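You operate a simulated robot arm through the tools that you are given. There is no shell and no other tool. Be economical: measure what you need, move in short steps, check, and stop when the job is done.

You are at the controls of a simulated two-armed robot. One attempt, no reset.

Task
Screw the loose antenna on to the guest pack and tune it by the run sheet.
Fine: hold the pack still; switch it on and stand it in the tray. Set down upright: what you pick out.

It is judged by the outcome, as a careful person would: the job done as asked, and still so three seconds after it is handed in. It fails if anything else is knocked over, pushed out of place, dropped, spilled or broken. Flat cloth is picked up by pressing the open fingertips on it (5 to 10 N) and closing them slowly along it; thin cloth reads only 2 to 8 mm in the jaws.

Robot
Two 7-joint arms with two-finger parallel grippers on one trunk, on a base that drives. Base frame: it is fixed to the floor where the robot stands at the start and does not move with it; the origin is under the middle of the robot, x ahead of it, y to its left, z up; the surface under the hand at the start is at about z = 0.8. Units: m, rad, N and s.
The left shoulder is at the start at [0.07, 0.163, 1.195], the right one opposite. With the tool pointing down near the work surface each hand reaches from about 0.38 to 0.88 m from the robot's upright axis, wherever it stands, measured 20 degrees to its own side. Places, roughly: guest pack button [0.5, -0.7, 0.9]; guest pack knob [0.5, -0.7, 0.9]; inside of the pack tray [0.5, 0.2, 0.8]; run sheet [0.7, -0.4, 0.8]; screw antenna (2x2x7 cm) [0.5, -0.4, 0.8]; stud of the guest pack [0.5, -0.6, 0.9]. Payload 3.43 kg a hand.
The TCP of each hand is the grasp point between the finger pads, 0.034 m short of the fingertips. In the tool frame z runs along the fingers and y along their closing line. The gripper opens to 0.128 m. The fingers are 0.024 m wide and 0.012 m thick; the gripper's body (0.048 by 0.13 m) begins 0.096 m behind the TCP.
Orientation is that of the tool frame in the base frame, as a unit quaternion [w, x, y, z]. With the fingers straight down and closing along the base's y, the tool's x points along the base's -x, its y along +y and its z along -z.

Tools
- The arms move only by the tool step_arm. It takes "left_deltas", "right_deltas" or both (then of equal length, played together; a hand with none holds still); each is a list of rows, each an object of numbers (a shift or turn left out is 0, a gripper value left out holds the last): "x", "y", "z": the shift along the tool's x, y, z in cm; "wx", "wy", "wz": the turn, a rotation vector about the tool's x, y, z in rad. In form: [{"x": .., "y": .., "z": .., "wx": .., "wy": .., "wz": ..}, ...]. A call has 1 to 12 rows; each row is the pose to reach, as a shift and turn from the pose commanded when the call began, along the tool's axes at that moment. "left_jaw" and "right_jaw" are, for a hand that has rows, the finger opening in cm, from 0 to 12.8, set as the call begins (left out, the last holds). Each row takes 0.2 s and may step no farther than 0.05 m and 0.15 rad from the row before; otherwise, or with a gripper value out of range, the whole call is refused. A pose out of reach is approached as far as the arm can. The call stops where the force on the tool passes 40 N (or 10 N more than at its start, if that is more) or the arm is blocked; 0.2 s more then pass. Each finger travels about 0.153 m/s and halts on what it meets, pressing with about 31 N; the grip force reading is that of the motor and also rises with nothing between the fingers. The clock runs only during rows and for 0.2 s after the last one: add rows that repeat a pose to give the fingers time. It gives the time, the measured TCP pose, the force on the tool (base axes), the opening and the grip force at its end, in the units of the frame above (readings bear some noise), with the torque about the TCP (base axes, N m) and any sound that the robot's microphone picked up, and new pictures: "views" is both (left out), scene, wrist or none (wrist: the cameras of the hands that moved).
- Cameras (640 x 400 px; columns grow to the right, rows downward): "scene" is now at [0.1222, -0.0341, 1.426]; the picture's right is [-0.36, -0.93, -0.00], its down [-0.61, 0.24, -0.76] and it looks along [0.70, -0.27, -0.65] (base axes); focal length 251 px, centre (320, 200). "left" rides on the left gripper at [0.076, 0.011, -0.16] in its tool frame; the picture's right is [-0.15, 0.99, 0.00], its down [-0.88, -0.13, -0.46] and it looks along [-0.45, -0.07, 0.89] (tool axes); focal length 234 px, centre (320, 200). "right" rides on the right gripper at [0.076, -0.011, -0.16] in its tool frame; the picture's right is [0.15, 0.99, 0.00], its down [-0.88, 0.13, -0.46] and it looks along [-0.45, 0.07, 0.89] (tool axes); focal length 234 px, centre (320, 200). There is no depth. A picture from a camera that has moved, and an enlarged one, comes with that camera's place and axes in the base frame and with its lens. The place of the scene camera against the robot may be out by one fixed shift of up to 0.018 m in any direction.
- move_column(by): slides the trunk up (or, below 0, down) by that many m; the arms and the scene camera ride with it, the base frame stays. It gives what a move gives, with no picture.
- steer(legs): drives the robot by 1 to 6 legs, each [ahead, left, turn to the left] in m, m and rad, along the robot's own axes; the way and the turn of a leg run together, so that a leg with both is an arc; at most 1.5 m and 3.142 rad a leg. The arms and the cameras ride along, it lands a little off, and it stops where it bumps. It gives what a move gives, and a new picture of the scene camera.
- pan_tilt(pan, tilt): turns the head with the scene camera to pan (to the left, within 1.501 rad either way) and tilt (down, from -0.506 to 1.204), counted from straight ahead of the robot. It gives what a move gives, and a new picture of the scene camera.
- close_up(camera, box): a new picture of the part [left, top, right, bottom] of that camera's present view, enlarged. No time passes.
- job_done(): hands the job in; it is judged then, once.

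Work in short steps. Places have to be worked out from the pictures, the camera data and where the tool is seen: move nearer, look again, correct. Check each grasp and each placing, and mend what went wrong. You have 120 turns and 260 pictures in all, those below and enlarged ones among them. Open the grippers and draw the arms clear of the work before you hand the job in, unless the task says otherwise; then end with one line.

The tools are called after ">>>" as a command line: name --argument value ..., lists and objects as JSON in quotes. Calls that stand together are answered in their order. step_arm: Moves the arms, as the interface text tells. Its arguments: {"type":"object","properties":{"left_deltas":{"type":"array","items":{"type":"object","properties":{"x":{"type":"number"},"y":{"type":"number"},"z":{"type":"number"},"wx":{"type":"number"},"wy":{"type":"number"},"wz":{"type":"number"}}}},"left_jaw":{"type":"number"},"right_deltas":{"type":"array","items":{"type":"object","properties":{"x":{"type":"number"},"y":{"type":"number"},"z":{"type":"number"},"wx":{"type":"number"},"wy":{"type":"number"},"wz":{"type":"number"}}}},"right_jaw":{"type":"number"},"views":{"type":"string","enum":["both","scene","wrist","none"]}},"required":[]} The other tools are called the same way: move_column (by) slides the trunk up or down; steer (legs) drives the base; pan_tilt (pan, tilt) turns the head that bears the scene camera; close_up (camera, box) takes an enlarged picture of a part of a camera's view; job_done () hands the job in.

At the start:

```text
time_s: 0.0
left_eef_pos: [0.521, -0.0414, 1.1865]
left_tool_rot: [0.0, -0.001, 1.0, 0.0]
left_contact_force: [0.0, -0.2, -0.6]
left_ft_torque: [0.0, -0.02, -0.02]
left_opening: 0.1281
left_grip_force: 0.0
right_eef_pos: [0.3699, -0.4744, 1.1514]
right_tool_rot: [0.0, 0.001, 1.0, 0.0]
right_contact_force: [-0.2, -0.8, -0.7]
right_ft_torque: [-0.01, -0.04, 0.03]
right_opening: 0.1279
right_grip_force: 0.1
trunk travel left (down, up): [-0.675, 0.265]
robot x, y, heading: [0.0013, -0.0033, -0.001]
head pan, tilt: [-0.372, 0.714]
```

scene: 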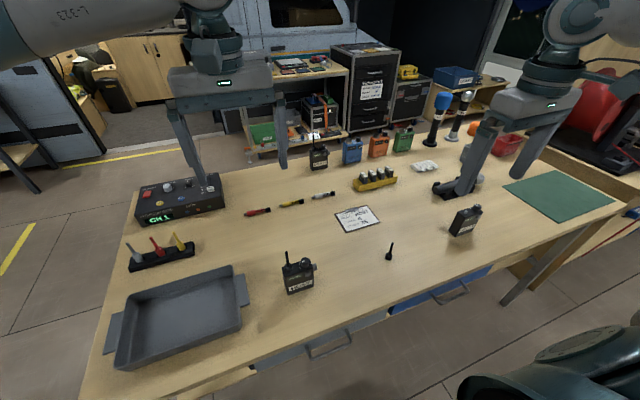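
right: 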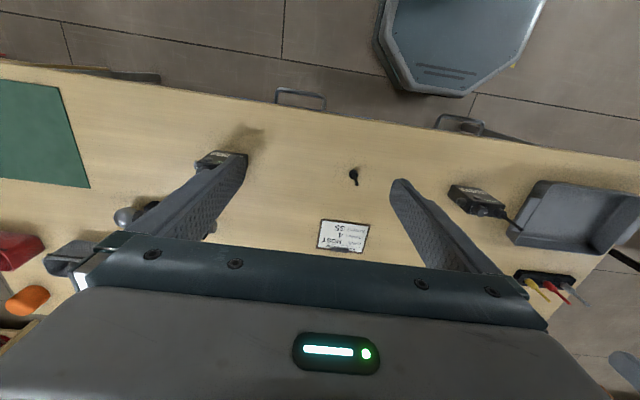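
left: 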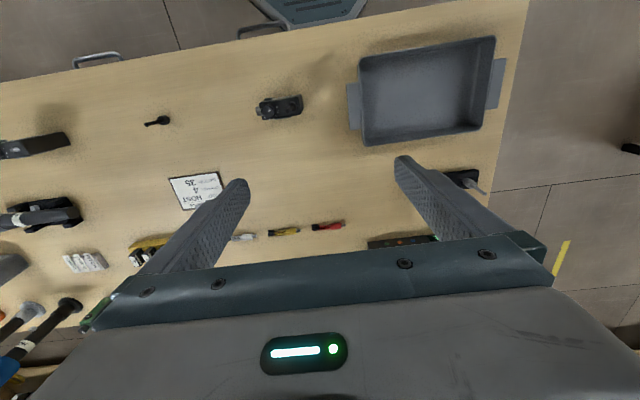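

I start by reading the run sheet and looking closely at the packs and the loose antenna.

>>> close_up --camera "scene" --box '[325, 195, 395, 240]'

>>> close_up --camera "scene" --box '[370, 190, 498, 270]'

>>> close_up --camera "scene" --box '[250, 240, 346, 300]'

>>> close_up --camera "right" --box '[310, 210, 380, 254]'

```text
8.89 times, centred on (360, 218) of scene
camera zoom: at [0.1222, -0.0341, 1.426], right [-0.36, -0.93, 0.0], down [-0.61, 0.24, -0.76], along [0.7, -0.27, -0.65], focal length 2228 px, centre (-36, 44)
```

zoom: 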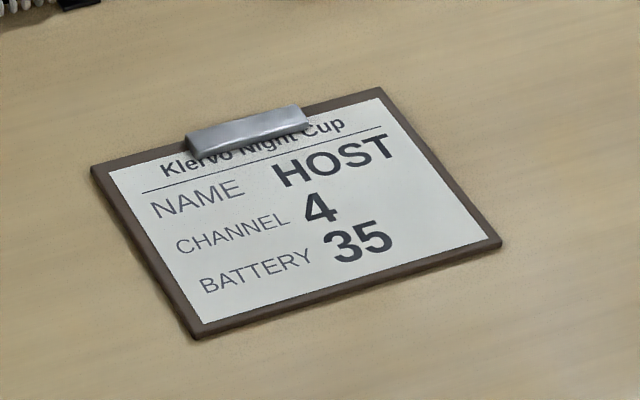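

```text
5.00 times, centred on (434, 230) of scene
camera zoom: at [0.1222, -0.0341, 1.426], right [-0.36, -0.93, 0.0], down [-0.61, 0.24, -0.76], along [0.7, -0.27, -0.65], focal length 1254 px, centre (-250, 50)
```

zoom: 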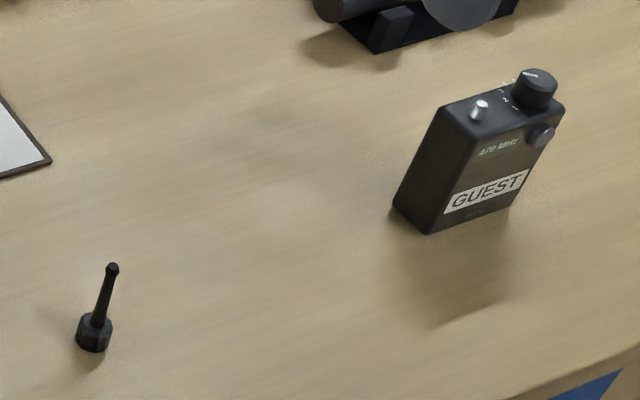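

```text
6.67 times, centred on (298, 270) of scene
camera zoom: at [0.1222, -0.0341, 1.426], right [-0.36, -0.93, 0.0], down [-0.61, 0.24, -0.76], along [0.7, -0.27, -0.65], focal length 1671 px, centre (467, -267)
```

zoom: 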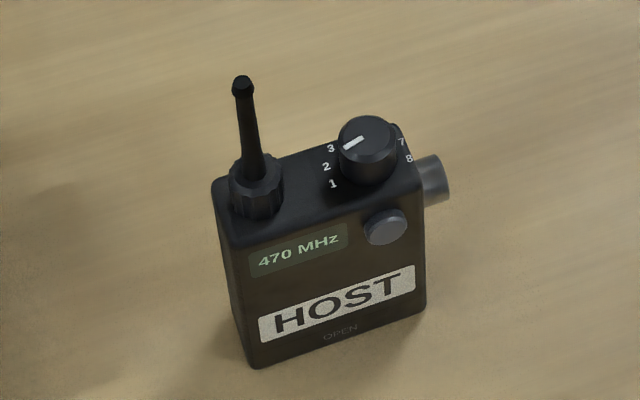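

```text
9.09 times, centred on (345, 232) of right
camera zoom: at [0.2933, -0.4852, 1.3109], right [-0.15, 0.99, 0.0], down [0.88, 0.13, 0.46], along [0.45, 0.07, -0.89], focal length 2129 px, centre (93, -91)
```

zoom: 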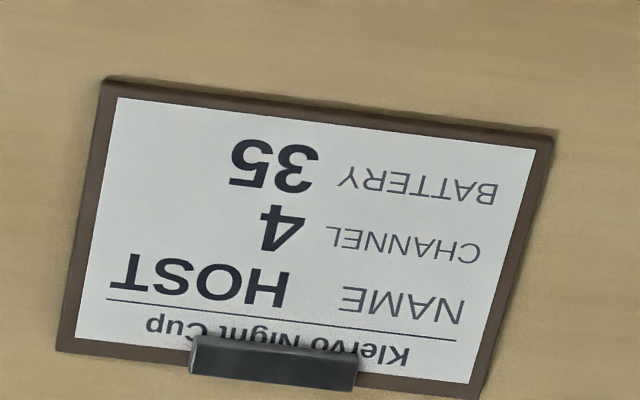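

The sheet says channel 4, and the pack at about (0.48, -0.67) reads GUEST with a top stud, a top knob and a front button. I check that the way to the right is clear before driving there.

>>> pan_tilt --pan -1.1 --tilt 0.7

```text
time_s: 1.1
left_eef_pos: [0.5197, -0.0406, 1.1866]
left_tool_rot: [0.0, -0.001, 1.0, 0.0]
left_contact_force: [0.3, 0.1, -1.0]
left_ft_torque: [0.01, 0.01, -0.02]
left_opening: 0.128
left_grip_force: 0.2
right_eef_pos: [0.3701, -0.4746, 1.1507]
right_tool_rot: [-0.001, 0.001, 1.0, -0.001]
right_contact_force: [0.1, -0.5, 0.2]
right_ft_torque: [0.03, 0.0, 0.0]
right_opening: 0.1279
right_grip_force: 0.1
trunk travel left (down, up): [-0.675, 0.265]
robot x, y, heading: [-0.0028, -0.0005, -0.003]
head pan, tilt: [-1.1, 0.7]
camera scene: at [0.0822, -0.0791, 1.4272], right [-0.89, -0.45, 0.0], down [-0.29, 0.57, -0.76], along [0.35, -0.68, -0.64], focal length 251 px, centre (320, 200)
```

scene: 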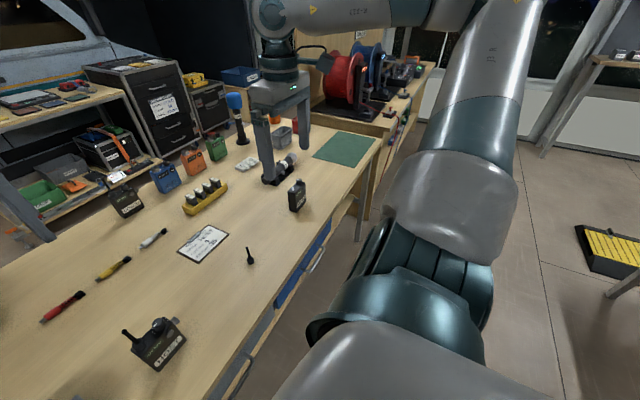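

The floor to the right is free, with the cable-reel bench farther off. I drive 0.4 m to the right.

>>> steer --legs '[[0, -0.4, 0]]'

>>> pan_tilt --pan -0.3 --tilt 0.8

>>> close_up --camera "right" --box '[160, 60, 480, 260]'

```text
time_s: 3.6
left_eef_pos: [0.5193, -0.4403, 1.1861]
left_tool_rot: [0.0, -0.001, 1.0, 0.0]
left_contact_force: [0.1, -0.5, -0.3]
left_ft_torque: [0.01, 0.02, 0.02]
left_opening: 0.1282
left_grip_force: 0.1
right_eef_pos: [0.3686, -0.8741, 1.152]
right_tool_rot: [0.0, 0.0, 1.0, 0.0]
right_contact_force: [0.0, -0.3, 0.3]
right_ft_torque: [0.0, 0.0, -0.02]
right_opening: 0.128
right_grip_force: 0.0
trunk travel left (down, up): [-0.675, 0.265]
robot x, y, heading: [0.0007, -0.3988, -0.001]
head pan, tilt: [-1.1, 0.7]
camera scene: at [0.0818, -0.4788, 1.4272], right [-0.89, -0.45, 0.0], down [-0.29, 0.57, -0.77], along [0.35, -0.68, -0.64], focal length 251 px, centre (320, 200)
```

scene: 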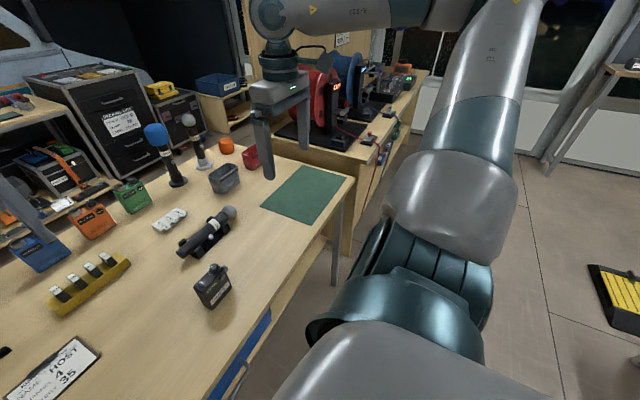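

```text
time_s: 4.7
left_eef_pos: [0.5199, -0.4411, 1.1862]
left_tool_rot: [0.0, 0.001, 1.0, 0.0]
left_contact_force: [-0.7, 0.0, 0.4]
left_ft_torque: [-0.02, 0.01, 0.0]
left_opening: 0.1279
left_grip_force: 0.0
right_eef_pos: [0.3691, -0.8745, 1.1501]
right_tool_rot: [0.0, 0.0, 1.0, 0.0]
right_contact_force: [-0.7, 0.4, -0.4]
right_ft_torque: [0.0, 0.05, -0.04]
right_opening: 0.128
right_grip_force: 0.0
trunk travel left (down, up): [-0.675, 0.265]
robot x, y, heading: [0.0019, -0.3994, -0.003]
head pan, tilt: [-0.3, 0.799]
camera scene: at [0.1203, -0.4277, 1.4189], right [-0.3, -0.95, 0.0], down [-0.68, 0.21, -0.7], along [0.67, -0.21, -0.72], focal length 251 px, centre (320, 200)
```

scene: 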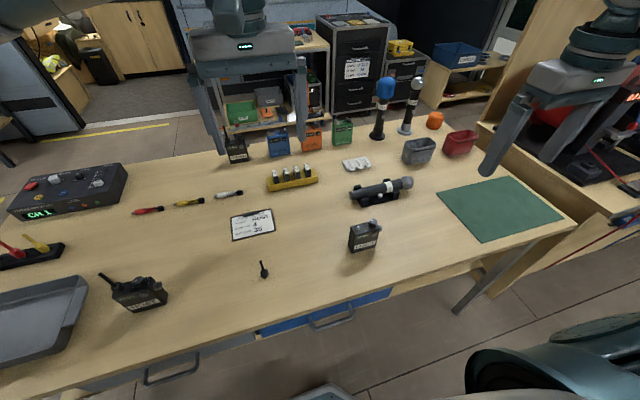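

```text
2.00 times, centred on (320, 160) of right
camera zoom: at [0.2923, -0.8857, 1.3109], right [-0.15, 0.99, 0.0], down [0.88, 0.13, 0.46], along [0.45, 0.07, -0.89], focal length 468 px, centre (320, 280)
```

zoom: 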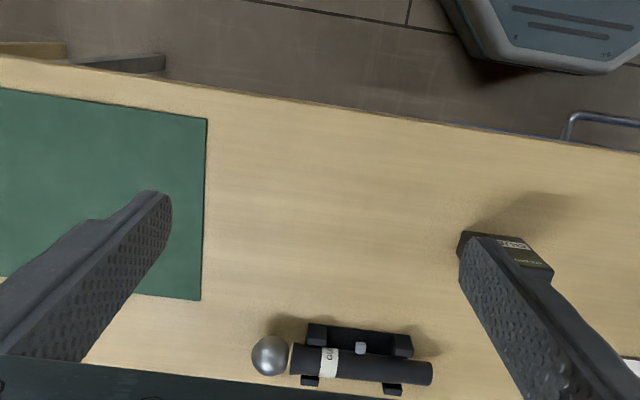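

I zoom on the guest pack and the antenna from the present view.

>>> close_up --camera "scene" --box '[340, 210, 396, 260]'

>>> close_up --camera "scene" --box '[244, 250, 284, 285]'

>>> close_up --camera "scene" --box '[0, 150, 140, 250]'

```text
8.00 times, centred on (368, 235) of scene
camera zoom: at [0.1203, -0.4277, 1.4189], right [-0.3, -0.95, 0.0], down [-0.68, 0.21, -0.7], along [0.67, -0.21, -0.72], focal length 2006 px, centre (-64, -80)
```

zoom: 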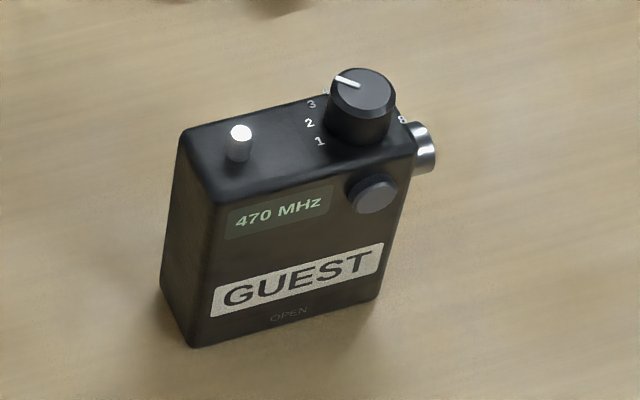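

```text
11.43 times, centred on (264, 268) of scene
camera zoom: at [0.1203, -0.4277, 1.4189], right [-0.3, -0.95, 0.0], down [-0.68, 0.21, -0.7], along [0.67, -0.21, -0.72], focal length 2865 px, centre (960, -571)
```

zoom: 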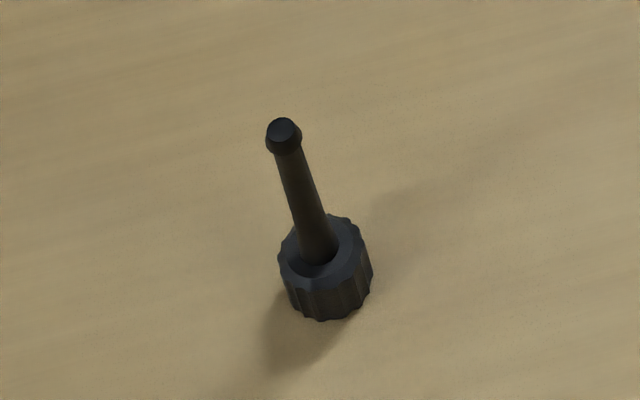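

```text
4.00 times, centred on (70, 200) of scene
camera zoom: at [0.1203, -0.4277, 1.4189], right [-0.3, -0.95, 0.0], down [-0.68, 0.21, -0.7], along [0.67, -0.21, -0.72], focal length 1003 px, centre (1320, 200)
```

zoom: 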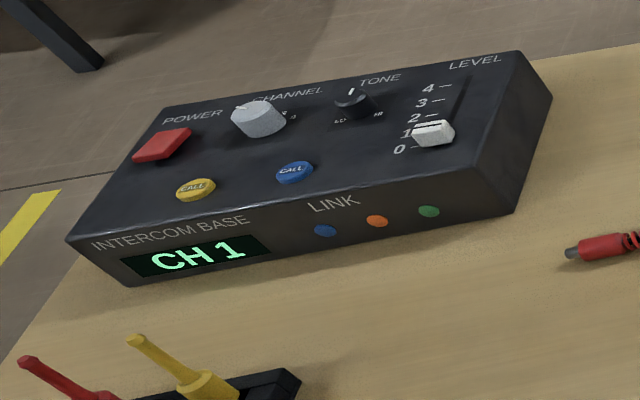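

The pack stands square to my axes, with the loose antenna upright at about (0.469, -0.386). I move the left hand off to the left while yawing it, and bring the right hand over the antenna.

>>> step_arm --left_deltas '[{"y": 2.3, "wz": -0.131}, {"y": 4.6, "wz": -0.262}, {"y": 6.9, "wz": -0.393}, {"y": 9.2, "wz": -0.524}, {"y": 11.5, "wz": -0.655}, {"y": 13.8, "wz": -0.786}, {"y": 16.1, "wz": -0.917}, {"y": 18.4, "wz": -1.048}, {"y": 20.7, "wz": -1.179}, {"y": 23, "wz": -1.31}, {"y": 25.3, "wz": -1.44}, {"y": 27.6, "wz": -1.57}]' --right_deltas '[{"x": -0.75, "y": 4.08, "z": 1.2}, {"x": -1.5, "y": 8.16, "z": 2.4}, {"x": -2.25, "y": 12.2, "z": 3.6}, {"x": -3, "y": 16.3, "z": 4.8}, {"x": -3.75, "y": 20.4, "z": 6}, {"x": -4.5, "y": 24.5, "z": 7.2}, {"x": -5.25, "y": 28.6, "z": 8.4}, {"x": -6, "y": 32.6, "z": 9.6}, {"x": -6.75, "y": 36.7, "z": 10.8}, {"x": -7.5, "y": 40.8, "z": 12}, {"x": -8.3, "y": 44.9, "z": 13.2}, {"x": -9.1, "y": 48.7, "z": 14.5}]' --right_jaw 5

```text
time_s: 7.3
left_eef_pos: [0.5201, -0.1639, 1.1862]
left_tool_rot: [0.0, 0.707, -0.707, 0.0]
left_contact_force: [0.7, 0.1, -1.2]
left_ft_torque: [-0.01, 0.02, -0.01]
left_opening: 0.1279
left_grip_force: 0.1
right_eef_pos: [0.4338, -0.5151, 1.0448]
right_tool_rot: [0.0, 0.001, 1.0, 0.002]
right_contact_force: [-0.2, 0.1, 0.4]
right_ft_torque: [0.0, -0.02, 0.0]
right_opening: 0.0499
right_grip_force: 0.1
right hand out of reach, approached as far as the arm can: row 9, 10, 11, 12
trunk travel left (down, up): [-0.675, 0.265]
robot x, y, heading: [-0.0028, -0.3972, -0.004]
head pan, tilt: [-0.3, 0.799]
camera scene: at [0.1205, -0.4262, 1.4189], right [-0.3, -0.95, 0.0], down [-0.68, 0.21, -0.7], along [0.67, -0.21, -0.72], focal length 251 px, centre (320, 200)
camera right: at [0.3593, -0.5259, 1.205], right [-0.15, 0.99, 0.0], down [0.88, 0.13, 0.46], along [0.45, 0.07, -0.89], focal length 234 px, centre (320, 200)
camera left: at [0.508, -0.2395, 1.3462], right [-0.99, 0.15, 0.0], down [0.13, 0.88, 0.45], along [0.07, 0.45, -0.89], focal length 234 px, centre (320, 200)
```

scene: 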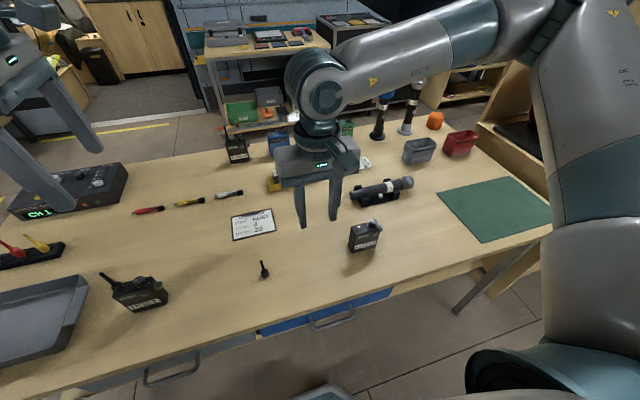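
right: 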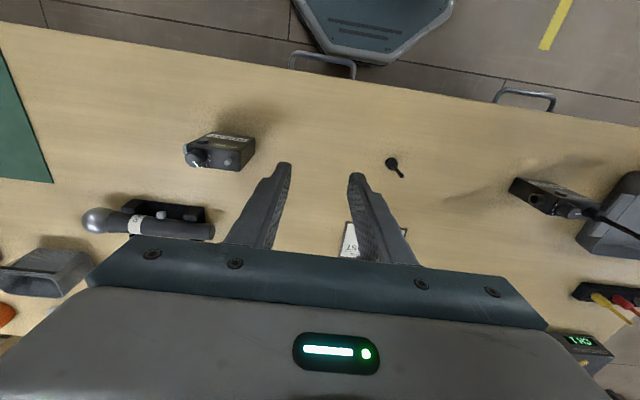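
left: 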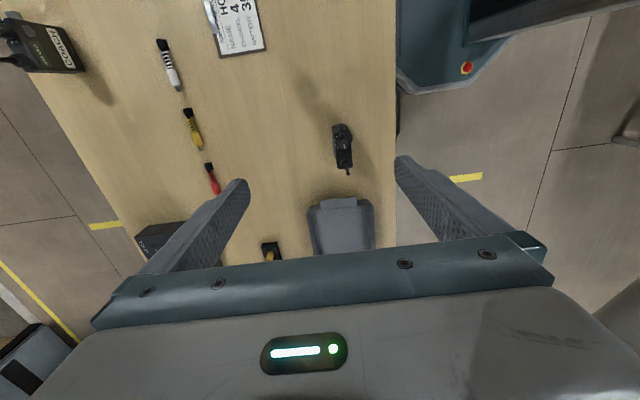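

The right arm can't reach that far across, so I slide the base 0.2 m left to put the antenna on the right arm's own side.

>>> steer --legs '[[0, 0.2, 0]]'

>>> close_up --camera "right" --box '[200, 80, 440, 230]'

```text
time_s: 8.9
left_eef_pos: [0.5201, 0.035, 1.1867]
left_tool_rot: [0.001, -0.707, 0.707, 0.0]
left_contact_force: [-0.1, 0.4, -0.4]
left_ft_torque: [0.02, 0.03, 0.0]
left_opening: 0.1279
left_grip_force: 0.1
right_eef_pos: [0.4354, -0.3158, 1.0447]
right_tool_rot: [0.0, 0.001, 1.0, 0.001]
right_contact_force: [-0.6, 0.3, 0.3]
right_ft_torque: [0.01, -0.01, 0.0]
right_opening: 0.0499
right_grip_force: 0.0
trunk travel left (down, up): [-0.675, 0.265]
robot x, y, heading: [-0.001, -0.2001, -0.001]
head pan, tilt: [-0.3, 0.799]
camera scene: at [0.1207, -0.2266, 1.4189], right [-0.3, -0.95, 0.0], down [-0.68, 0.21, -0.7], along [0.67, -0.21, -0.72], focal length 251 px, centre (320, 200)
```

scene: 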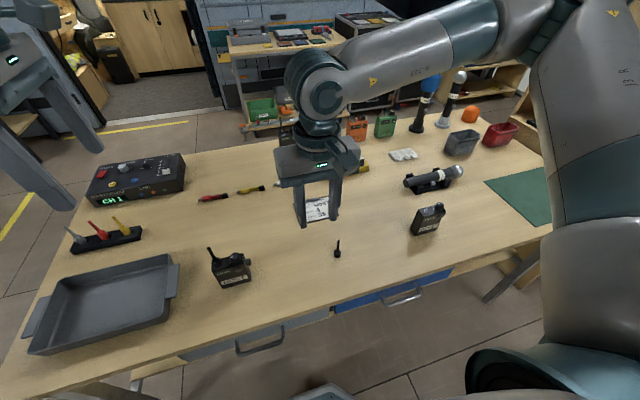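

```text
2.67 times, centred on (320, 155) of right
camera zoom: at [0.3595, -0.3263, 1.2049], right [-0.14, 0.99, 0.0], down [0.88, 0.13, 0.46], along [0.45, 0.07, -0.89], focal length 624 px, centre (320, 320)
```

zoom: 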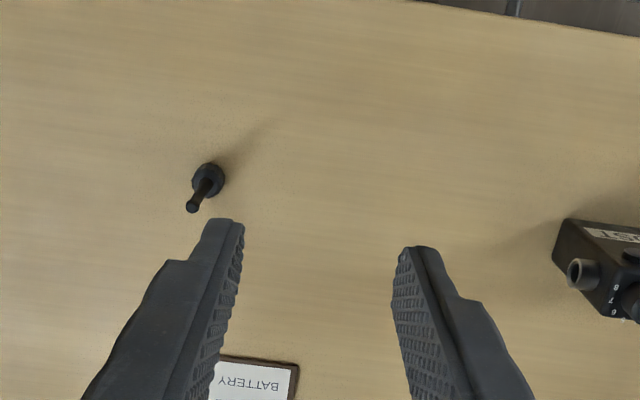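

The wrist camera puts the antenna's axis at (0.470, -0.3805). I move above it and descend to the mast with the jaws at 5 cm.

>>> step_arm --right_deltas '[{"x": -1.73, "y": -3.2}, {"x": -3.46, "y": -6.45}, {"x": -3.46, "y": -6.45, "z": 4.5}, {"x": -3.46, "y": -6.45, "z": 9}, {"x": -3.46, "y": -6.45, "z": 13.5}, {"x": -3.46, "y": -6.45, "z": 18}, {"x": -3.46, "y": -6.45, "z": 18}]'

>>> close_up --camera "right" --box '[220, 60, 420, 260]'

```text
time_s: 10.5
left_eef_pos: [0.5194, 0.036, 1.1867]
left_tool_rot: [0.0, -0.706, 0.708, 0.0]
left_contact_force: [-1.0, -0.2, 1.0]
left_ft_torque: [-0.01, -0.01, 0.01]
left_opening: 0.1279
left_grip_force: 0.1
right_eef_pos: [0.4669, -0.3935, 0.8755]
right_tool_rot: [0.0, 0.001, 1.0, 0.002]
right_contact_force: [-0.3, -0.1, -0.5]
right_ft_torque: [-0.03, -0.02, -0.01]
right_opening: 0.0499
right_grip_force: 0.0
right hand out of reach, approached as far as the arm can: row 6, 7
trunk travel left (down, up): [-0.675, 0.265]
robot x, y, heading: [-0.0013, -0.1987, -0.003]
head pan, tilt: [-0.3, 0.799]
camera scene: at [0.1203, -0.2262, 1.419], right [-0.3, -0.95, 0.0], down [-0.68, 0.21, -0.7], along [0.67, -0.21, -0.72], focal length 251 px, centre (320, 200)
camera right: at [0.3899, -0.4049, 1.0357], right [-0.14, 0.99, 0.0], down [0.88, 0.13, 0.46], along [0.45, 0.07, -0.89], focal length 234 px, centre (320, 200)
```

scene: 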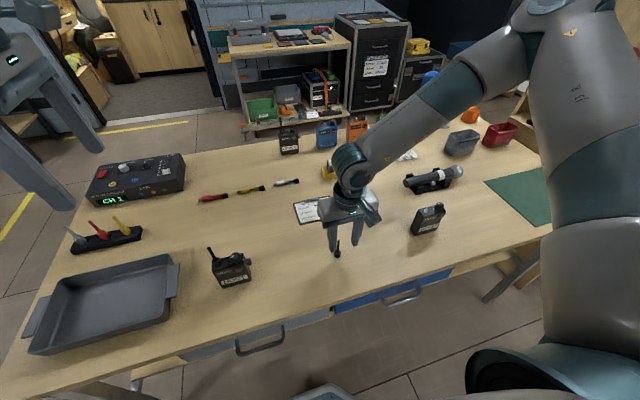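
right: 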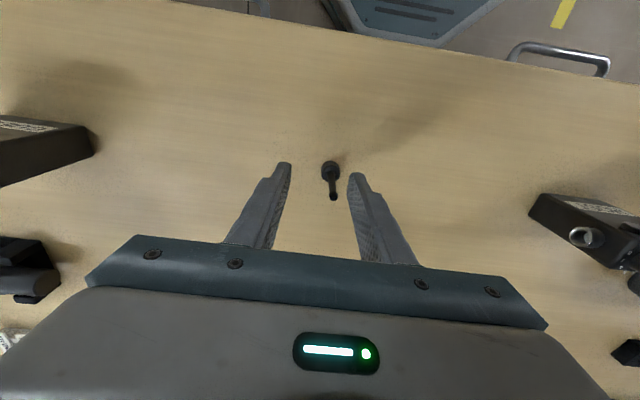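

```text
2.00 times, centred on (320, 160) of right
camera zoom: at [0.3899, -0.4049, 1.0357], right [-0.14, 0.99, 0.0], down [0.88, 0.13, 0.46], along [0.45, 0.07, -0.89], focal length 468 px, centre (320, 280)
```

zoom: 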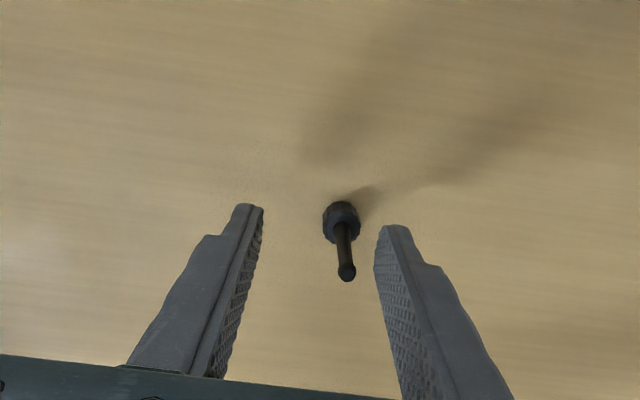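

The hand stopped 13 mm short sideways, with the antenna still cleanly between the fingers. I try the small correction directly.

>>> step_arm --right_deltas '[{"y": 0.6, "x": -0.1}, {"y": 1.15, "x": -0.2}, {"y": 1.15, "x": -0.2, "z": 0.6}, {"y": 1.15, "x": -0.2, "z": 1.1}]' --views "wrist"

```text
time_s: 11.5
left_eef_pos: [0.5179, 0.036, 1.1864]
left_tool_rot: [0.0, -0.707, 0.708, 0.0]
left_contact_force: [-0.7, 0.2, -0.2]
left_ft_torque: [-0.05, 0.02, 0.0]
left_opening: 0.1279
left_grip_force: 0.1
right_eef_pos: [0.4687, -0.3926, 0.877]
right_tool_rot: [0.0, 0.0, 1.0, 0.002]
right_contact_force: [1.2, -0.3, 0.4]
right_ft_torque: [0.0, -0.03, 0.0]
right_opening: 0.05
right_grip_force: 0.0
right hand out of reach, approached as far as the arm can: row 1, 2, 3, 4
trunk travel left (down, up): [-0.675, 0.265]
robot x, y, heading: [-0.0015, -0.1974, 0.001]
head pan, tilt: [-0.3, 0.799]
camera right: at [0.3906, -0.4044, 1.0365], right [-0.14, 0.99, 0.0], down [0.88, 0.13, 0.46], along [0.45, 0.07, -0.89], focal length 234 px, centre (320, 200)
```

right: 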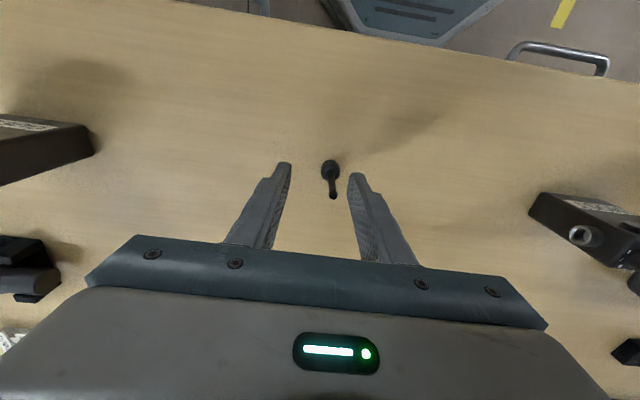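

A joint limit seems to hold the arm here. I lift a little, rotate the wrist by -0.6 rad (the way I'd want to pre-turn it for screwing), and re-centre above the antenna.

>>> step_arm --right_deltas '[{"z": -3}, {"z": -7}, {"z": -7, "wz": -0.15}, {"z": -7, "wz": -0.3}, {"z": -7, "wz": -0.45}, {"z": -7, "wz": -0.6}, {"z": -7, "wz": -0.6, "y": 1.1}]' --views "none"

```text
time_s: 13.1
left_eef_pos: [0.5193, 0.0371, 1.1853]
left_tool_rot: [0.001, -0.707, 0.707, 0.0]
left_contact_force: [-0.1, 0.2, -1.1]
left_ft_torque: [0.04, -0.01, 0.03]
left_opening: 0.128
left_grip_force: 0.1
right_eef_pos: [0.4665, -0.3809, 0.9467]
right_tool_rot: [0.001, -0.296, 0.955, 0.001]
right_contact_force: [0.5, 0.0, 0.0]
right_ft_torque: [-0.01, 0.0, 0.0]
right_opening: 0.05
right_grip_force: 0.1
trunk travel left (down, up): [-0.675, 0.265]
robot x, y, heading: [0.0015, -0.1988, -0.002]
head pan, tilt: [-0.3, 0.799]
```

That freed the arm; it is centred now. I descend to the mast.

>>> step_arm --right_deltas '[{"z": 2.7}, {"z": 5.4}, {"z": 8.2}, {"z": 8.2}]' --views "wrist"

>>> close_up --camera "right" --box '[240, 110, 400, 210]'

```text
time_s: 14.1
left_eef_pos: [0.5211, 0.036, 1.1866]
left_tool_rot: [-0.001, -0.707, 0.708, 0.0]
left_contact_force: [0.1, -0.3, -0.9]
left_ft_torque: [-0.01, 0.0, -0.01]
left_opening: 0.128
left_grip_force: 0.1
right_eef_pos: [0.4653, -0.3931, 0.8738]
right_tool_rot: [0.001, -0.295, 0.956, 0.002]
right_contact_force: [-0.5, 0.2, 0.3]
right_ft_torque: [0.04, -0.03, 0.02]
right_opening: 0.0501
right_grip_force: 0.1
right hand out of reach, approached as far as the arm can: row 3, 4
trunk travel left (down, up): [-0.675, 0.265]
robot x, y, heading: [-0.0036, -0.1957, -0.001]
head pan, tilt: [-0.3, 0.799]
camera right: at [0.4077, -0.4462, 1.0342], right [-0.68, 0.74, 0.0], down [0.65, 0.6, 0.46], along [0.33, 0.31, -0.89], focal length 234 px, centre (320, 200)
```

right: 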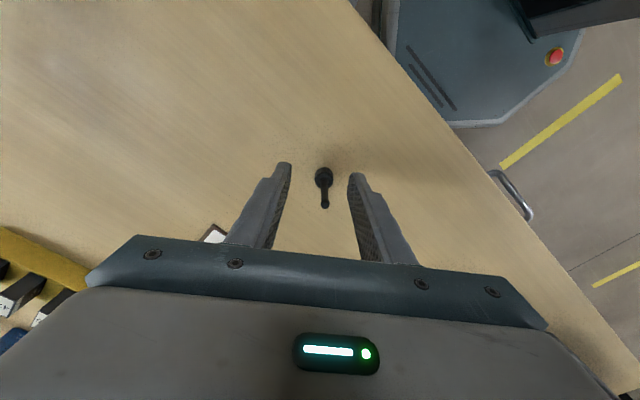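

```text
4.00 times, centred on (320, 160) of right
camera zoom: at [0.4077, -0.4462, 1.0342], right [-0.68, 0.74, 0.0], down [0.65, 0.6, 0.46], along [0.33, 0.31, -0.89], focal length 937 px, centre (320, 360)
```

zoom: 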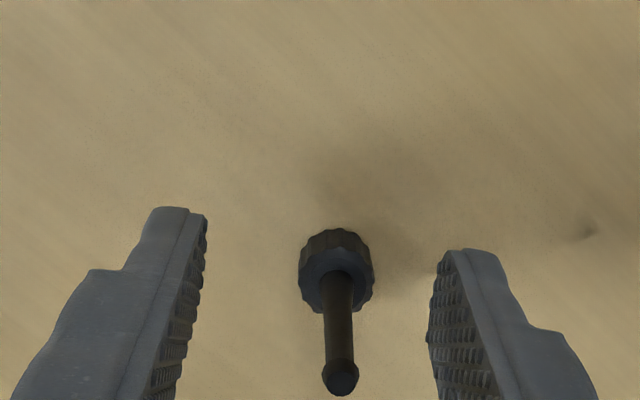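

The limit is again low height relative to the shoulder. I lift the right hand 10 cm and lower the trunk by 10 cm to relieve the arm.

>>> step_arm --right_deltas '[{"z": -4}, {"z": -8}, {"z": -12}]' --views "none"

>>> move_column --by -0.1

```text
time_s: 14.9
left_eef_pos: [0.5185, 0.0362, 1.186]
left_tool_rot: [0.001, -0.707, 0.708, -0.001]
left_contact_force: [0.6, -0.1, -0.3]
left_ft_torque: [0.01, -0.01, -0.02]
left_opening: 0.1281
left_grip_force: 0.0
right_eef_pos: [0.4646, -0.3941, 0.9959]
right_tool_rot: [0.0, -0.294, 0.956, 0.0]
right_contact_force: [0.1, -0.3, 0.7]
right_ft_torque: [0.0, 0.0, -0.03]
right_opening: 0.0502
right_grip_force: 0.1
trunk travel left (down, up): [-0.675, 0.265]
robot x, y, heading: [0.0058, -0.1952, -0.004]
head pan, tilt: [-0.3, 0.799]
```

```text
time_s: 16.3
left_eef_pos: [0.5202, 0.0358, 1.0865]
left_tool_rot: [0.0, -0.707, 0.708, 0.0]
left_contact_force: [0.5, 0.2, -1.0]
left_ft_torque: [-0.03, -0.02, -0.02]
left_opening: 0.128
left_grip_force: 0.0
right_eef_pos: [0.4656, -0.3964, 0.8957]
right_tool_rot: [0.0, -0.294, 0.956, 0.001]
right_contact_force: [-0.3, -0.5, 0.2]
right_ft_torque: [0.02, -0.03, 0.0]
right_opening: 0.0501
right_grip_force: 0.0
trunk travel left (down, up): [-0.575, 0.365]
robot x, y, heading: [-0.0021, -0.1989, -0.004]
head pan, tilt: [-0.3, 0.799]
```

Now at (0.466, -0.396, 0.896). I shift to the antenna's axis and go down to TCP 0.864.

>>> step_arm --right_deltas '[{"x": -0.6, "y": 0.53}, {"x": -1.2, "y": 1.06}, {"x": -1.2, "y": 1.06, "z": 1.6}, {"x": -1.2, "y": 1.06, "z": 3.2}, {"x": -1.2, "y": 1.06, "z": 3.2}]' --views "none"

>>> close_up --camera "right" --box '[240, 110, 400, 210]'

```text
time_s: 17.5
left_eef_pos: [0.5185, 0.0365, 1.0865]
left_tool_rot: [0.0, -0.706, 0.708, -0.001]
left_contact_force: [-0.8, 0.3, 0.3]
left_ft_torque: [0.0, -0.02, 0.03]
left_opening: 0.1281
left_grip_force: 0.1
right_eef_pos: [0.4702, -0.3795, 0.8634]
right_tool_rot: [0.001, -0.295, 0.956, 0.001]
right_contact_force: [-0.9, 0.7, 0.8]
right_ft_torque: [0.0, 0.0, 0.05]
right_opening: 0.05
right_grip_force: 0.1
trunk travel left (down, up): [-0.575, 0.365]
robot x, y, heading: [-0.0045, -0.194, -0.003]
head pan, tilt: [-0.3, 0.799]
```

```text
4.00 times, centred on (320, 160) of right
camera zoom: at [0.4123, -0.4315, 1.0229], right [-0.68, 0.73, 0.0], down [0.65, 0.6, 0.46], along [0.34, 0.31, -0.89], focal length 937 px, centre (320, 360)
```

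zoom: 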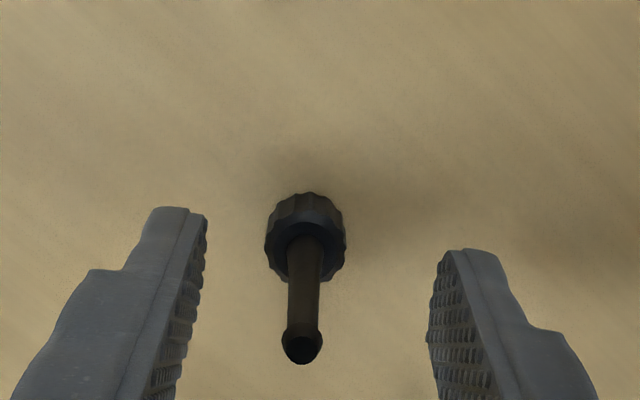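

The mast is between the pads, about 2 mm off centre. I nudge and close on it.

>>> step_arm --right_deltas '[{"y": -0.25, "x": -0.2}]' --views "none"

>>> step_arm --right_deltas '[{}, {}, {}]' --right_jaw 0 --views "wrist"

```text
time_s: 17.9
left_eef_pos: [0.5198, 0.035, 1.0866]
left_tool_rot: [0.001, -0.707, 0.708, 0.0]
left_contact_force: [-0.9, 0.0, 0.0]
left_ft_torque: [-0.04, -0.01, 0.0]
left_opening: 0.1281
left_grip_force: 0.0
right_eef_pos: [0.4729, -0.3812, 0.8639]
right_tool_rot: [0.0, -0.295, 0.956, 0.001]
right_contact_force: [1.3, 0.5, 0.4]
right_ft_torque: [-0.02, -0.02, 0.0]
right_opening: 0.0502
right_grip_force: 0.0
trunk travel left (down, up): [-0.575, 0.365]
robot x, y, heading: [-0.0012, -0.1972, -0.005]
head pan, tilt: [-0.3, 0.799]
```

```text
time_s: 18.7
left_eef_pos: [0.5202, 0.0358, 1.0862]
left_tool_rot: [0.0, 0.707, -0.707, 0.0]
left_contact_force: [-0.5, -0.1, -0.5]
left_ft_torque: [-0.01, 0.01, 0.01]
left_opening: 0.1282
left_grip_force: 0.0
right_eef_pos: [0.4728, -0.3802, 0.864]
right_tool_rot: [0.001, -0.295, 0.956, 0.001]
right_contact_force: [-0.2, 0.0, -0.2]
right_ft_torque: [0.01, 0.03, -0.01]
right_opening: 0.0036
right_grip_force: 31.5
trunk travel left (down, up): [-0.575, 0.365]
robot x, y, heading: [-0.002, -0.1993, -0.004]
head pan, tilt: [-0.3, 0.799]
camera right: at [0.4152, -0.4326, 1.023], right [-0.68, 0.74, 0.0], down [0.65, 0.6, 0.46], along [0.33, 0.31, -0.89], focal length 234 px, centre (320, 200)
```

right: 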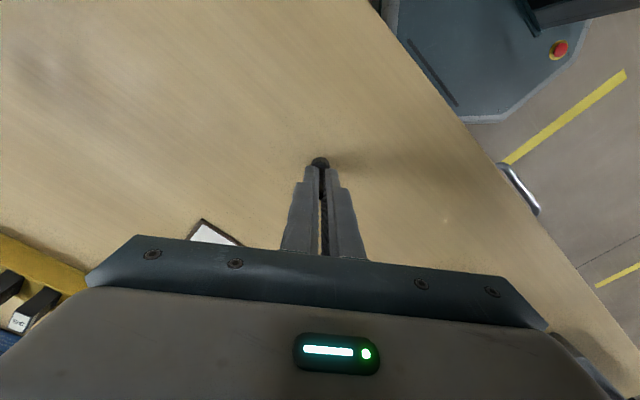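

Closed at 3.6 mm with a firm grip reading. I lift 10 cm and check that the antenna came along.

>>> step_arm --right_deltas '[{"z": -2}, {"z": -5}, {"z": -9}, {"z": -13}, {"z": -13}]' --views "none"

>>> close_up --camera "right" --box '[240, 110, 400, 210]'

>>> close_up --camera "scene" --box '[290, 190, 410, 265]'

```text
time_s: 19.9
left_eef_pos: [0.5201, 0.0358, 1.0857]
left_tool_rot: [-0.001, -0.707, 0.707, 0.0]
left_contact_force: [0.4, -1.1, -0.4]
left_ft_torque: [-0.02, 0.03, -0.01]
left_opening: 0.1281
left_grip_force: 0.1
right_eef_pos: [0.4728, -0.3806, 0.9943]
right_tool_rot: [-0.001, -0.295, 0.956, 0.002]
right_contact_force: [0.3, -0.2, -0.1]
right_ft_torque: [0.02, 0.01, -0.01]
right_opening: 0.0061
right_grip_force: 30.3
trunk travel left (down, up): [-0.575, 0.365]
robot x, y, heading: [-0.0035, -0.1988, 0.001]
head pan, tilt: [-0.3, 0.799]
```

```text
4.00 times, centred on (320, 160) of right
camera zoom: at [0.4161, -0.4326, 1.1534], right [-0.68, 0.74, 0.0], down [0.66, 0.6, 0.46], along [0.33, 0.31, -0.89], focal length 937 px, centre (320, 360)
```

zoom: 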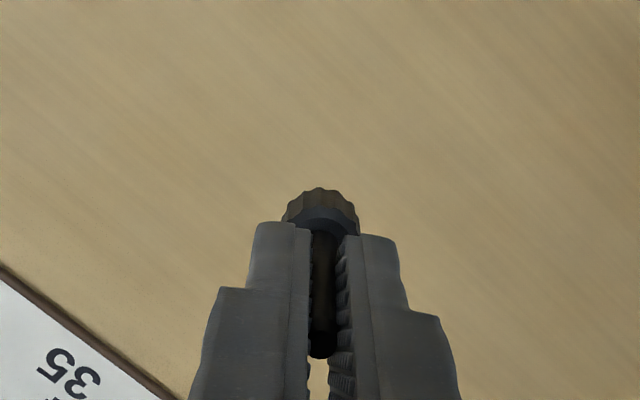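

```text
5.33 times, centred on (350, 228) of scene
camera zoom: at [0.1215, -0.2263, 1.3188], right [-0.3, -0.95, 0.0], down [-0.69, 0.21, -0.7], along [0.66, -0.21, -0.72], focal length 1337 px, centre (160, 53)
```

zoom: 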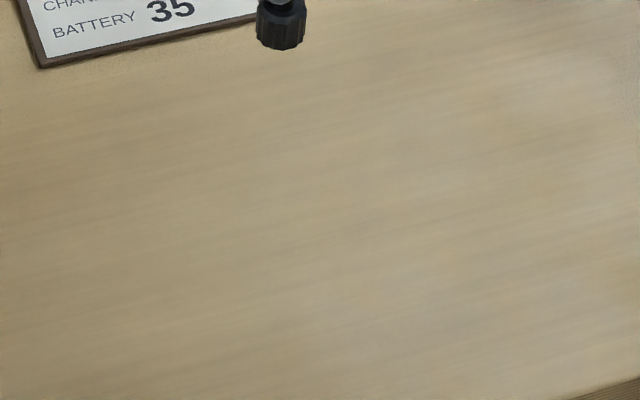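

The antenna is held upright, its collar foot about 64 mm below the TCP. I raise the right hand and drive 0.27 m right toward the pack.

>>> step_arm --right_deltas '[{"z": -4}, {"z": -8}, {"z": -12}]' --views "none"

>>> steer --legs '[[0, -0.27, 0]]'

>>> pan_tilt --pan -0.35 --tilt 0.8

```text
time_s: 20.7
left_eef_pos: [0.5196, 0.0356, 1.087]
left_tool_rot: [0.001, -0.707, 0.708, -0.001]
left_contact_force: [0.5, -0.4, 0.0]
left_ft_torque: [0.0, 0.0, 0.01]
left_opening: 0.1279
left_grip_force: 0.0
right_eef_pos: [0.4704, -0.3797, 1.1145]
right_tool_rot: [0.001, -0.294, 0.956, 0.0]
right_contact_force: [-0.9, -0.3, 0.0]
right_ft_torque: [0.01, 0.01, 0.0]
right_opening: 0.0061
right_grip_force: 31.4
trunk travel left (down, up): [-0.575, 0.365]
robot x, y, heading: [-0.0, -0.1975, 0.004]
head pan, tilt: [-0.3, 0.799]
```

```text
time_s: 22.6
left_eef_pos: [0.5196, -0.2346, 1.0863]
left_tool_rot: [0.0, -0.706, 0.708, 0.001]
left_contact_force: [0.8, -0.1, -0.2]
left_ft_torque: [0.04, 0.03, 0.0]
left_opening: 0.1282
left_grip_force: 0.0
right_eef_pos: [0.4709, -0.6498, 1.1133]
right_tool_rot: [0.001, -0.294, 0.956, 0.001]
right_contact_force: [-0.3, 0.0, 0.3]
right_ft_torque: [0.02, -0.02, 0.02]
right_opening: 0.0057
right_grip_force: 31.2
trunk travel left (down, up): [-0.575, 0.365]
robot x, y, heading: [-0.0035, -0.4652, -0.003]
head pan, tilt: [-0.3, 0.799]
camera scene: at [0.1198, -0.4959, 1.3189], right [-0.3, -0.95, 0.0], down [-0.68, 0.21, -0.7], along [0.67, -0.21, -0.72], focal length 251 px, centre (320, 200)
```

scene: 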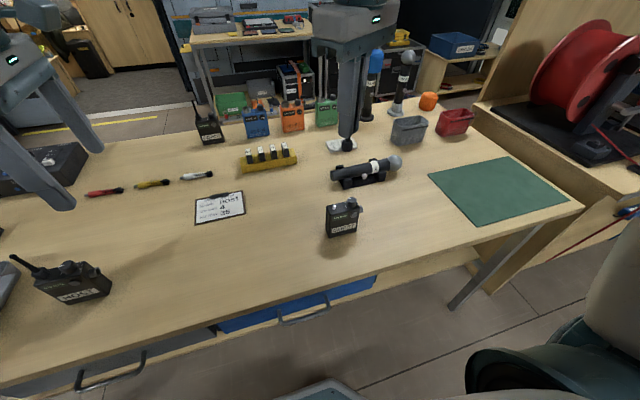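

```text
time_s: 23.2
left_eef_pos: [0.5191, -0.2335, 1.0871]
left_tool_rot: [0.0, -0.705, 0.709, 0.0]
left_contact_force: [-0.3, -0.1, -0.2]
left_ft_torque: [0.02, -0.01, 0.01]
left_opening: 0.1277
left_grip_force: 0.0
right_eef_pos: [0.4714, -0.6499, 1.1133]
right_tool_rot: [0.0, -0.293, 0.956, 0.0]
right_contact_force: [0.9, -0.1, -0.1]
right_ft_torque: [0.02, -0.01, 0.03]
right_opening: 0.0055
right_grip_force: 31.2
trunk travel left (down, up): [-0.575, 0.365]
robot x, y, heading: [0.002, -0.4685, -0.003]
head pan, tilt: [-0.351, 0.799]
camera scene: at [0.1184, -0.5002, 1.3189], right [-0.35, -0.94, 0.0], down [-0.67, 0.25, -0.7], along [0.65, -0.24, -0.72], focal length 251 px, centre (320, 200)
```

scene: 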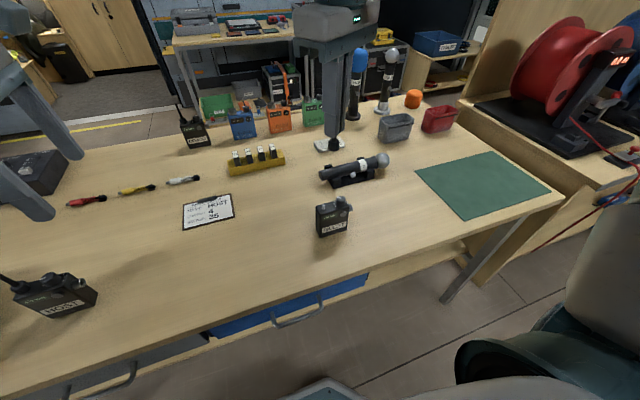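

I zoom on the guest pack to fix its corners, stud and knob pointer.

>>> close_up --camera "scene" --box '[300, 185, 364, 241]'

>>> close_up --camera "right" --box '[200, 60, 440, 210]'

```text
7.14 times, centred on (332, 213) of scene
camera zoom: at [0.1184, -0.5002, 1.3189], right [-0.35, -0.94, 0.0], down [-0.67, 0.25, -0.7], along [0.65, -0.24, -0.72], focal length 1791 px, centre (234, 107)
```

zoom: 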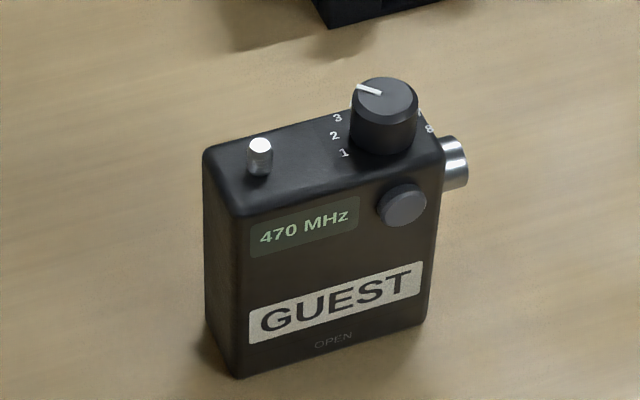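

```text
2.67 times, centred on (320, 135) of right
camera zoom: at [0.4136, -0.7029, 1.273], right [-0.68, 0.74, 0.0], down [0.66, 0.6, 0.46], along [0.34, 0.31, -0.89], focal length 624 px, centre (320, 373)
```

zoom: 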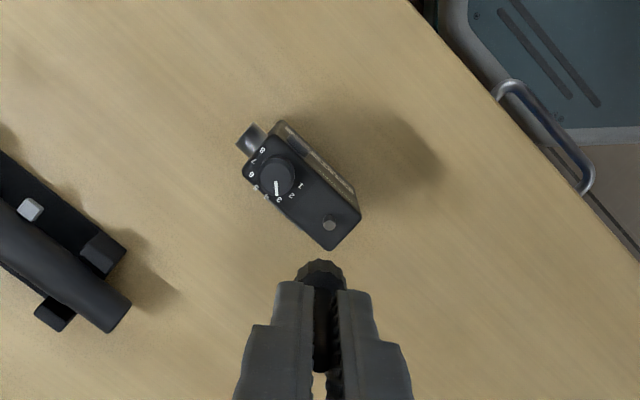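

The wrist camera sees the dial; I enlarge it.

>>> close_up --camera "right" --box '[284, 100, 344, 158]'

```text
6.90 times, centred on (314, 129) of right
camera zoom: at [0.4136, -0.7029, 1.273], right [-0.68, 0.74, 0.0], down [0.66, 0.6, 0.46], along [0.34, 0.31, -0.89], focal length 1615 px, centre (361, 690)
```

zoom: 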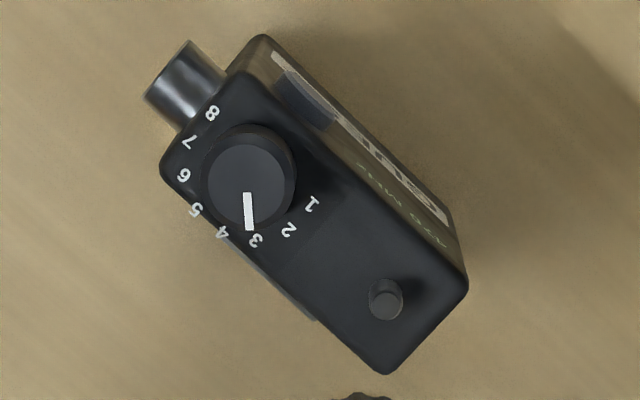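

The dial points at 3 (numbers every 30°), so channel 4 is one step clockwise seen from above. The pack spans x 0.460–0.488, y -0.693 to -0.6245, with the stud at (0.474, -0.6375) and the knob at (0.4745, -0.6785). I tilt the left hand to come in almost level from the pack's left side.

>>> step_arm --left_deltas '[{"x": 2, "y": 0.4, "z": 0.7, "wy": 0.104}, {"x": 4, "y": 0.75, "z": 1.4, "wy": 0.208}, {"x": 6, "y": 1.1, "z": 2.1, "wy": 0.312}, {"x": 8, "y": 1.5, "z": 2.9, "wy": 0.417}, {"x": 10, "y": 1.9, "z": 3.6, "wy": 0.521}, {"x": 12, "y": 2.25, "z": 4.3, "wy": 0.625}, {"x": 14, "y": 2.6, "z": 5, "wy": 0.73}, {"x": 16, "y": 3, "z": 5.8, "wy": 0.834}, {"x": 18, "y": 3.4, "z": 6.5, "wy": 0.938}, {"x": 20, "y": 3.75, "z": 7.2, "wy": 1.042}, {"x": 22, "y": 4.1, "z": 8, "wy": 1.146}, {"x": 24, "y": 4.5, "z": 8.7, "wy": 1.25}]' --left_jaw 6.5

```text
time_s: 25.8
left_eef_pos: [0.4718, -0.4744, 1.0003]
left_tool_rot: [-0.414, -0.573, 0.574, -0.414]
left_contact_force: [0.3, -0.1, 0.4]
left_ft_torque: [0.03, 0.01, 0.0]
left_opening: 0.0649
left_grip_force: 0.0
right_eef_pos: [0.4695, -0.651, 1.1136]
right_tool_rot: [0.001, -0.294, 0.956, 0.0]
right_contact_force: [-0.3, -0.5, 0.5]
right_ft_torque: [0.0, 0.0, -0.01]
right_opening: 0.0061
right_grip_force: 30.2
trunk travel left (down, up): [-0.575, 0.365]
robot x, y, heading: [0.0006, -0.4668, -0.002]
head pan, tilt: [-0.351, 0.799]
camera scene: at [0.1186, -0.4998, 1.319], right [-0.35, -0.94, 0.0], down [-0.67, 0.25, -0.7], along [0.65, -0.24, -0.72], focal length 251 px, centre (320, 200)
camera left: at [0.4621, -0.3469, 1.1223], right [-0.99, 0.05, -0.14], down [0.13, 0.71, -0.69], along [0.07, -0.7, -0.71], focal length 234 px, centre (320, 200)
```

scene: 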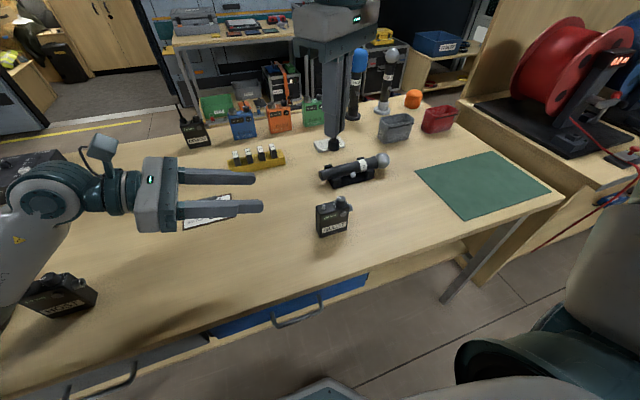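
left: 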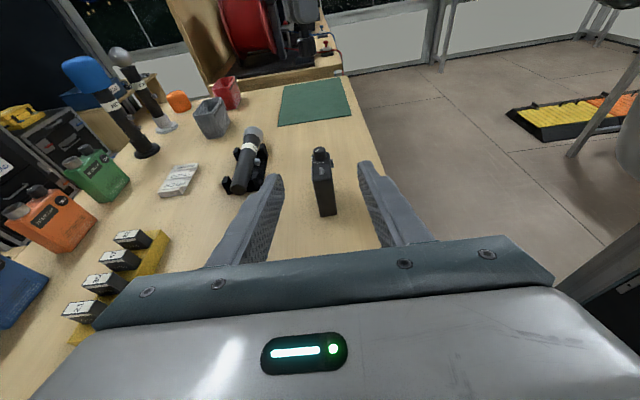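

The tilt works and the left view shows the pack straight ahead between the fingers. I first move the hand right to y -0.555, then lower it to z 0.845 in front of the pack's left side.

>>> step_arm --left_deltas '[{"x": 1.26, "z": 3.8, "y": -0.1}, {"x": 2.52, "z": 7.6, "y": -0.2}, {"x": -1.1, "z": 8.8, "y": -0.2}, {"x": -4.8, "z": 10, "y": -0.2}, {"x": -8.5, "z": 11.3, "y": -0.2}, {"x": -12.2, "z": 12.5, "y": -0.2}, {"x": -12.2, "z": 12.5, "y": -0.2}]'

```text
time_s: 27.1
left_eef_pos: [0.512, -0.5742, 0.9639]
left_tool_rot: [-0.349, -0.523, 0.623, -0.466]
left_contact_force: [-0.8, -0.5, 0.4]
left_ft_torque: [0.02, 0.03, 0.04]
left_opening: 0.0649
left_grip_force: 0.1
right_eef_pos: [0.4629, -0.6772, 1.1165]
right_tool_rot: [0.007, -0.281, 0.96, 0.006]
right_contact_force: [0.2, 0.3, 0.0]
right_ft_torque: [-0.03, -0.08, 0.03]
right_opening: 0.0058
right_grip_force: 31.0
trunk travel left (down, up): [-0.575, 0.365]
robot x, y, heading: [0.0087, -0.47, -0.024]
head pan, tilt: [-0.351, 0.799]
stopped in row 6 (left hand): the arm was blocked; the commanded pose is now the measured one
camera scene: at [0.1129, -0.5196, 1.3197], right [-0.37, -0.93, -0.02], down [-0.66, 0.28, -0.7], along [0.66, -0.25, -0.71], focal length 251 px, centre (320, 200)
camera left: at [0.477, -0.4486, 1.0826], right [-0.93, 0.07, -0.35], down [0.29, 0.72, -0.64], along [0.21, -0.69, -0.69], focal length 234 px, centre (320, 200)
```

scene: 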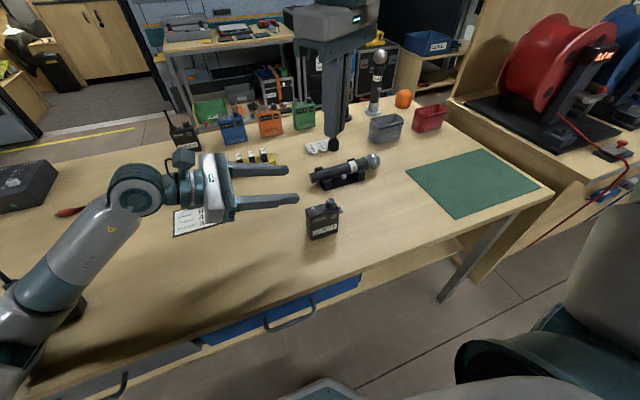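
left: 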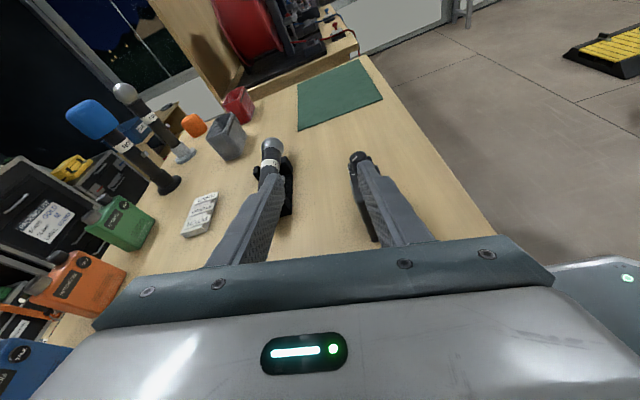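

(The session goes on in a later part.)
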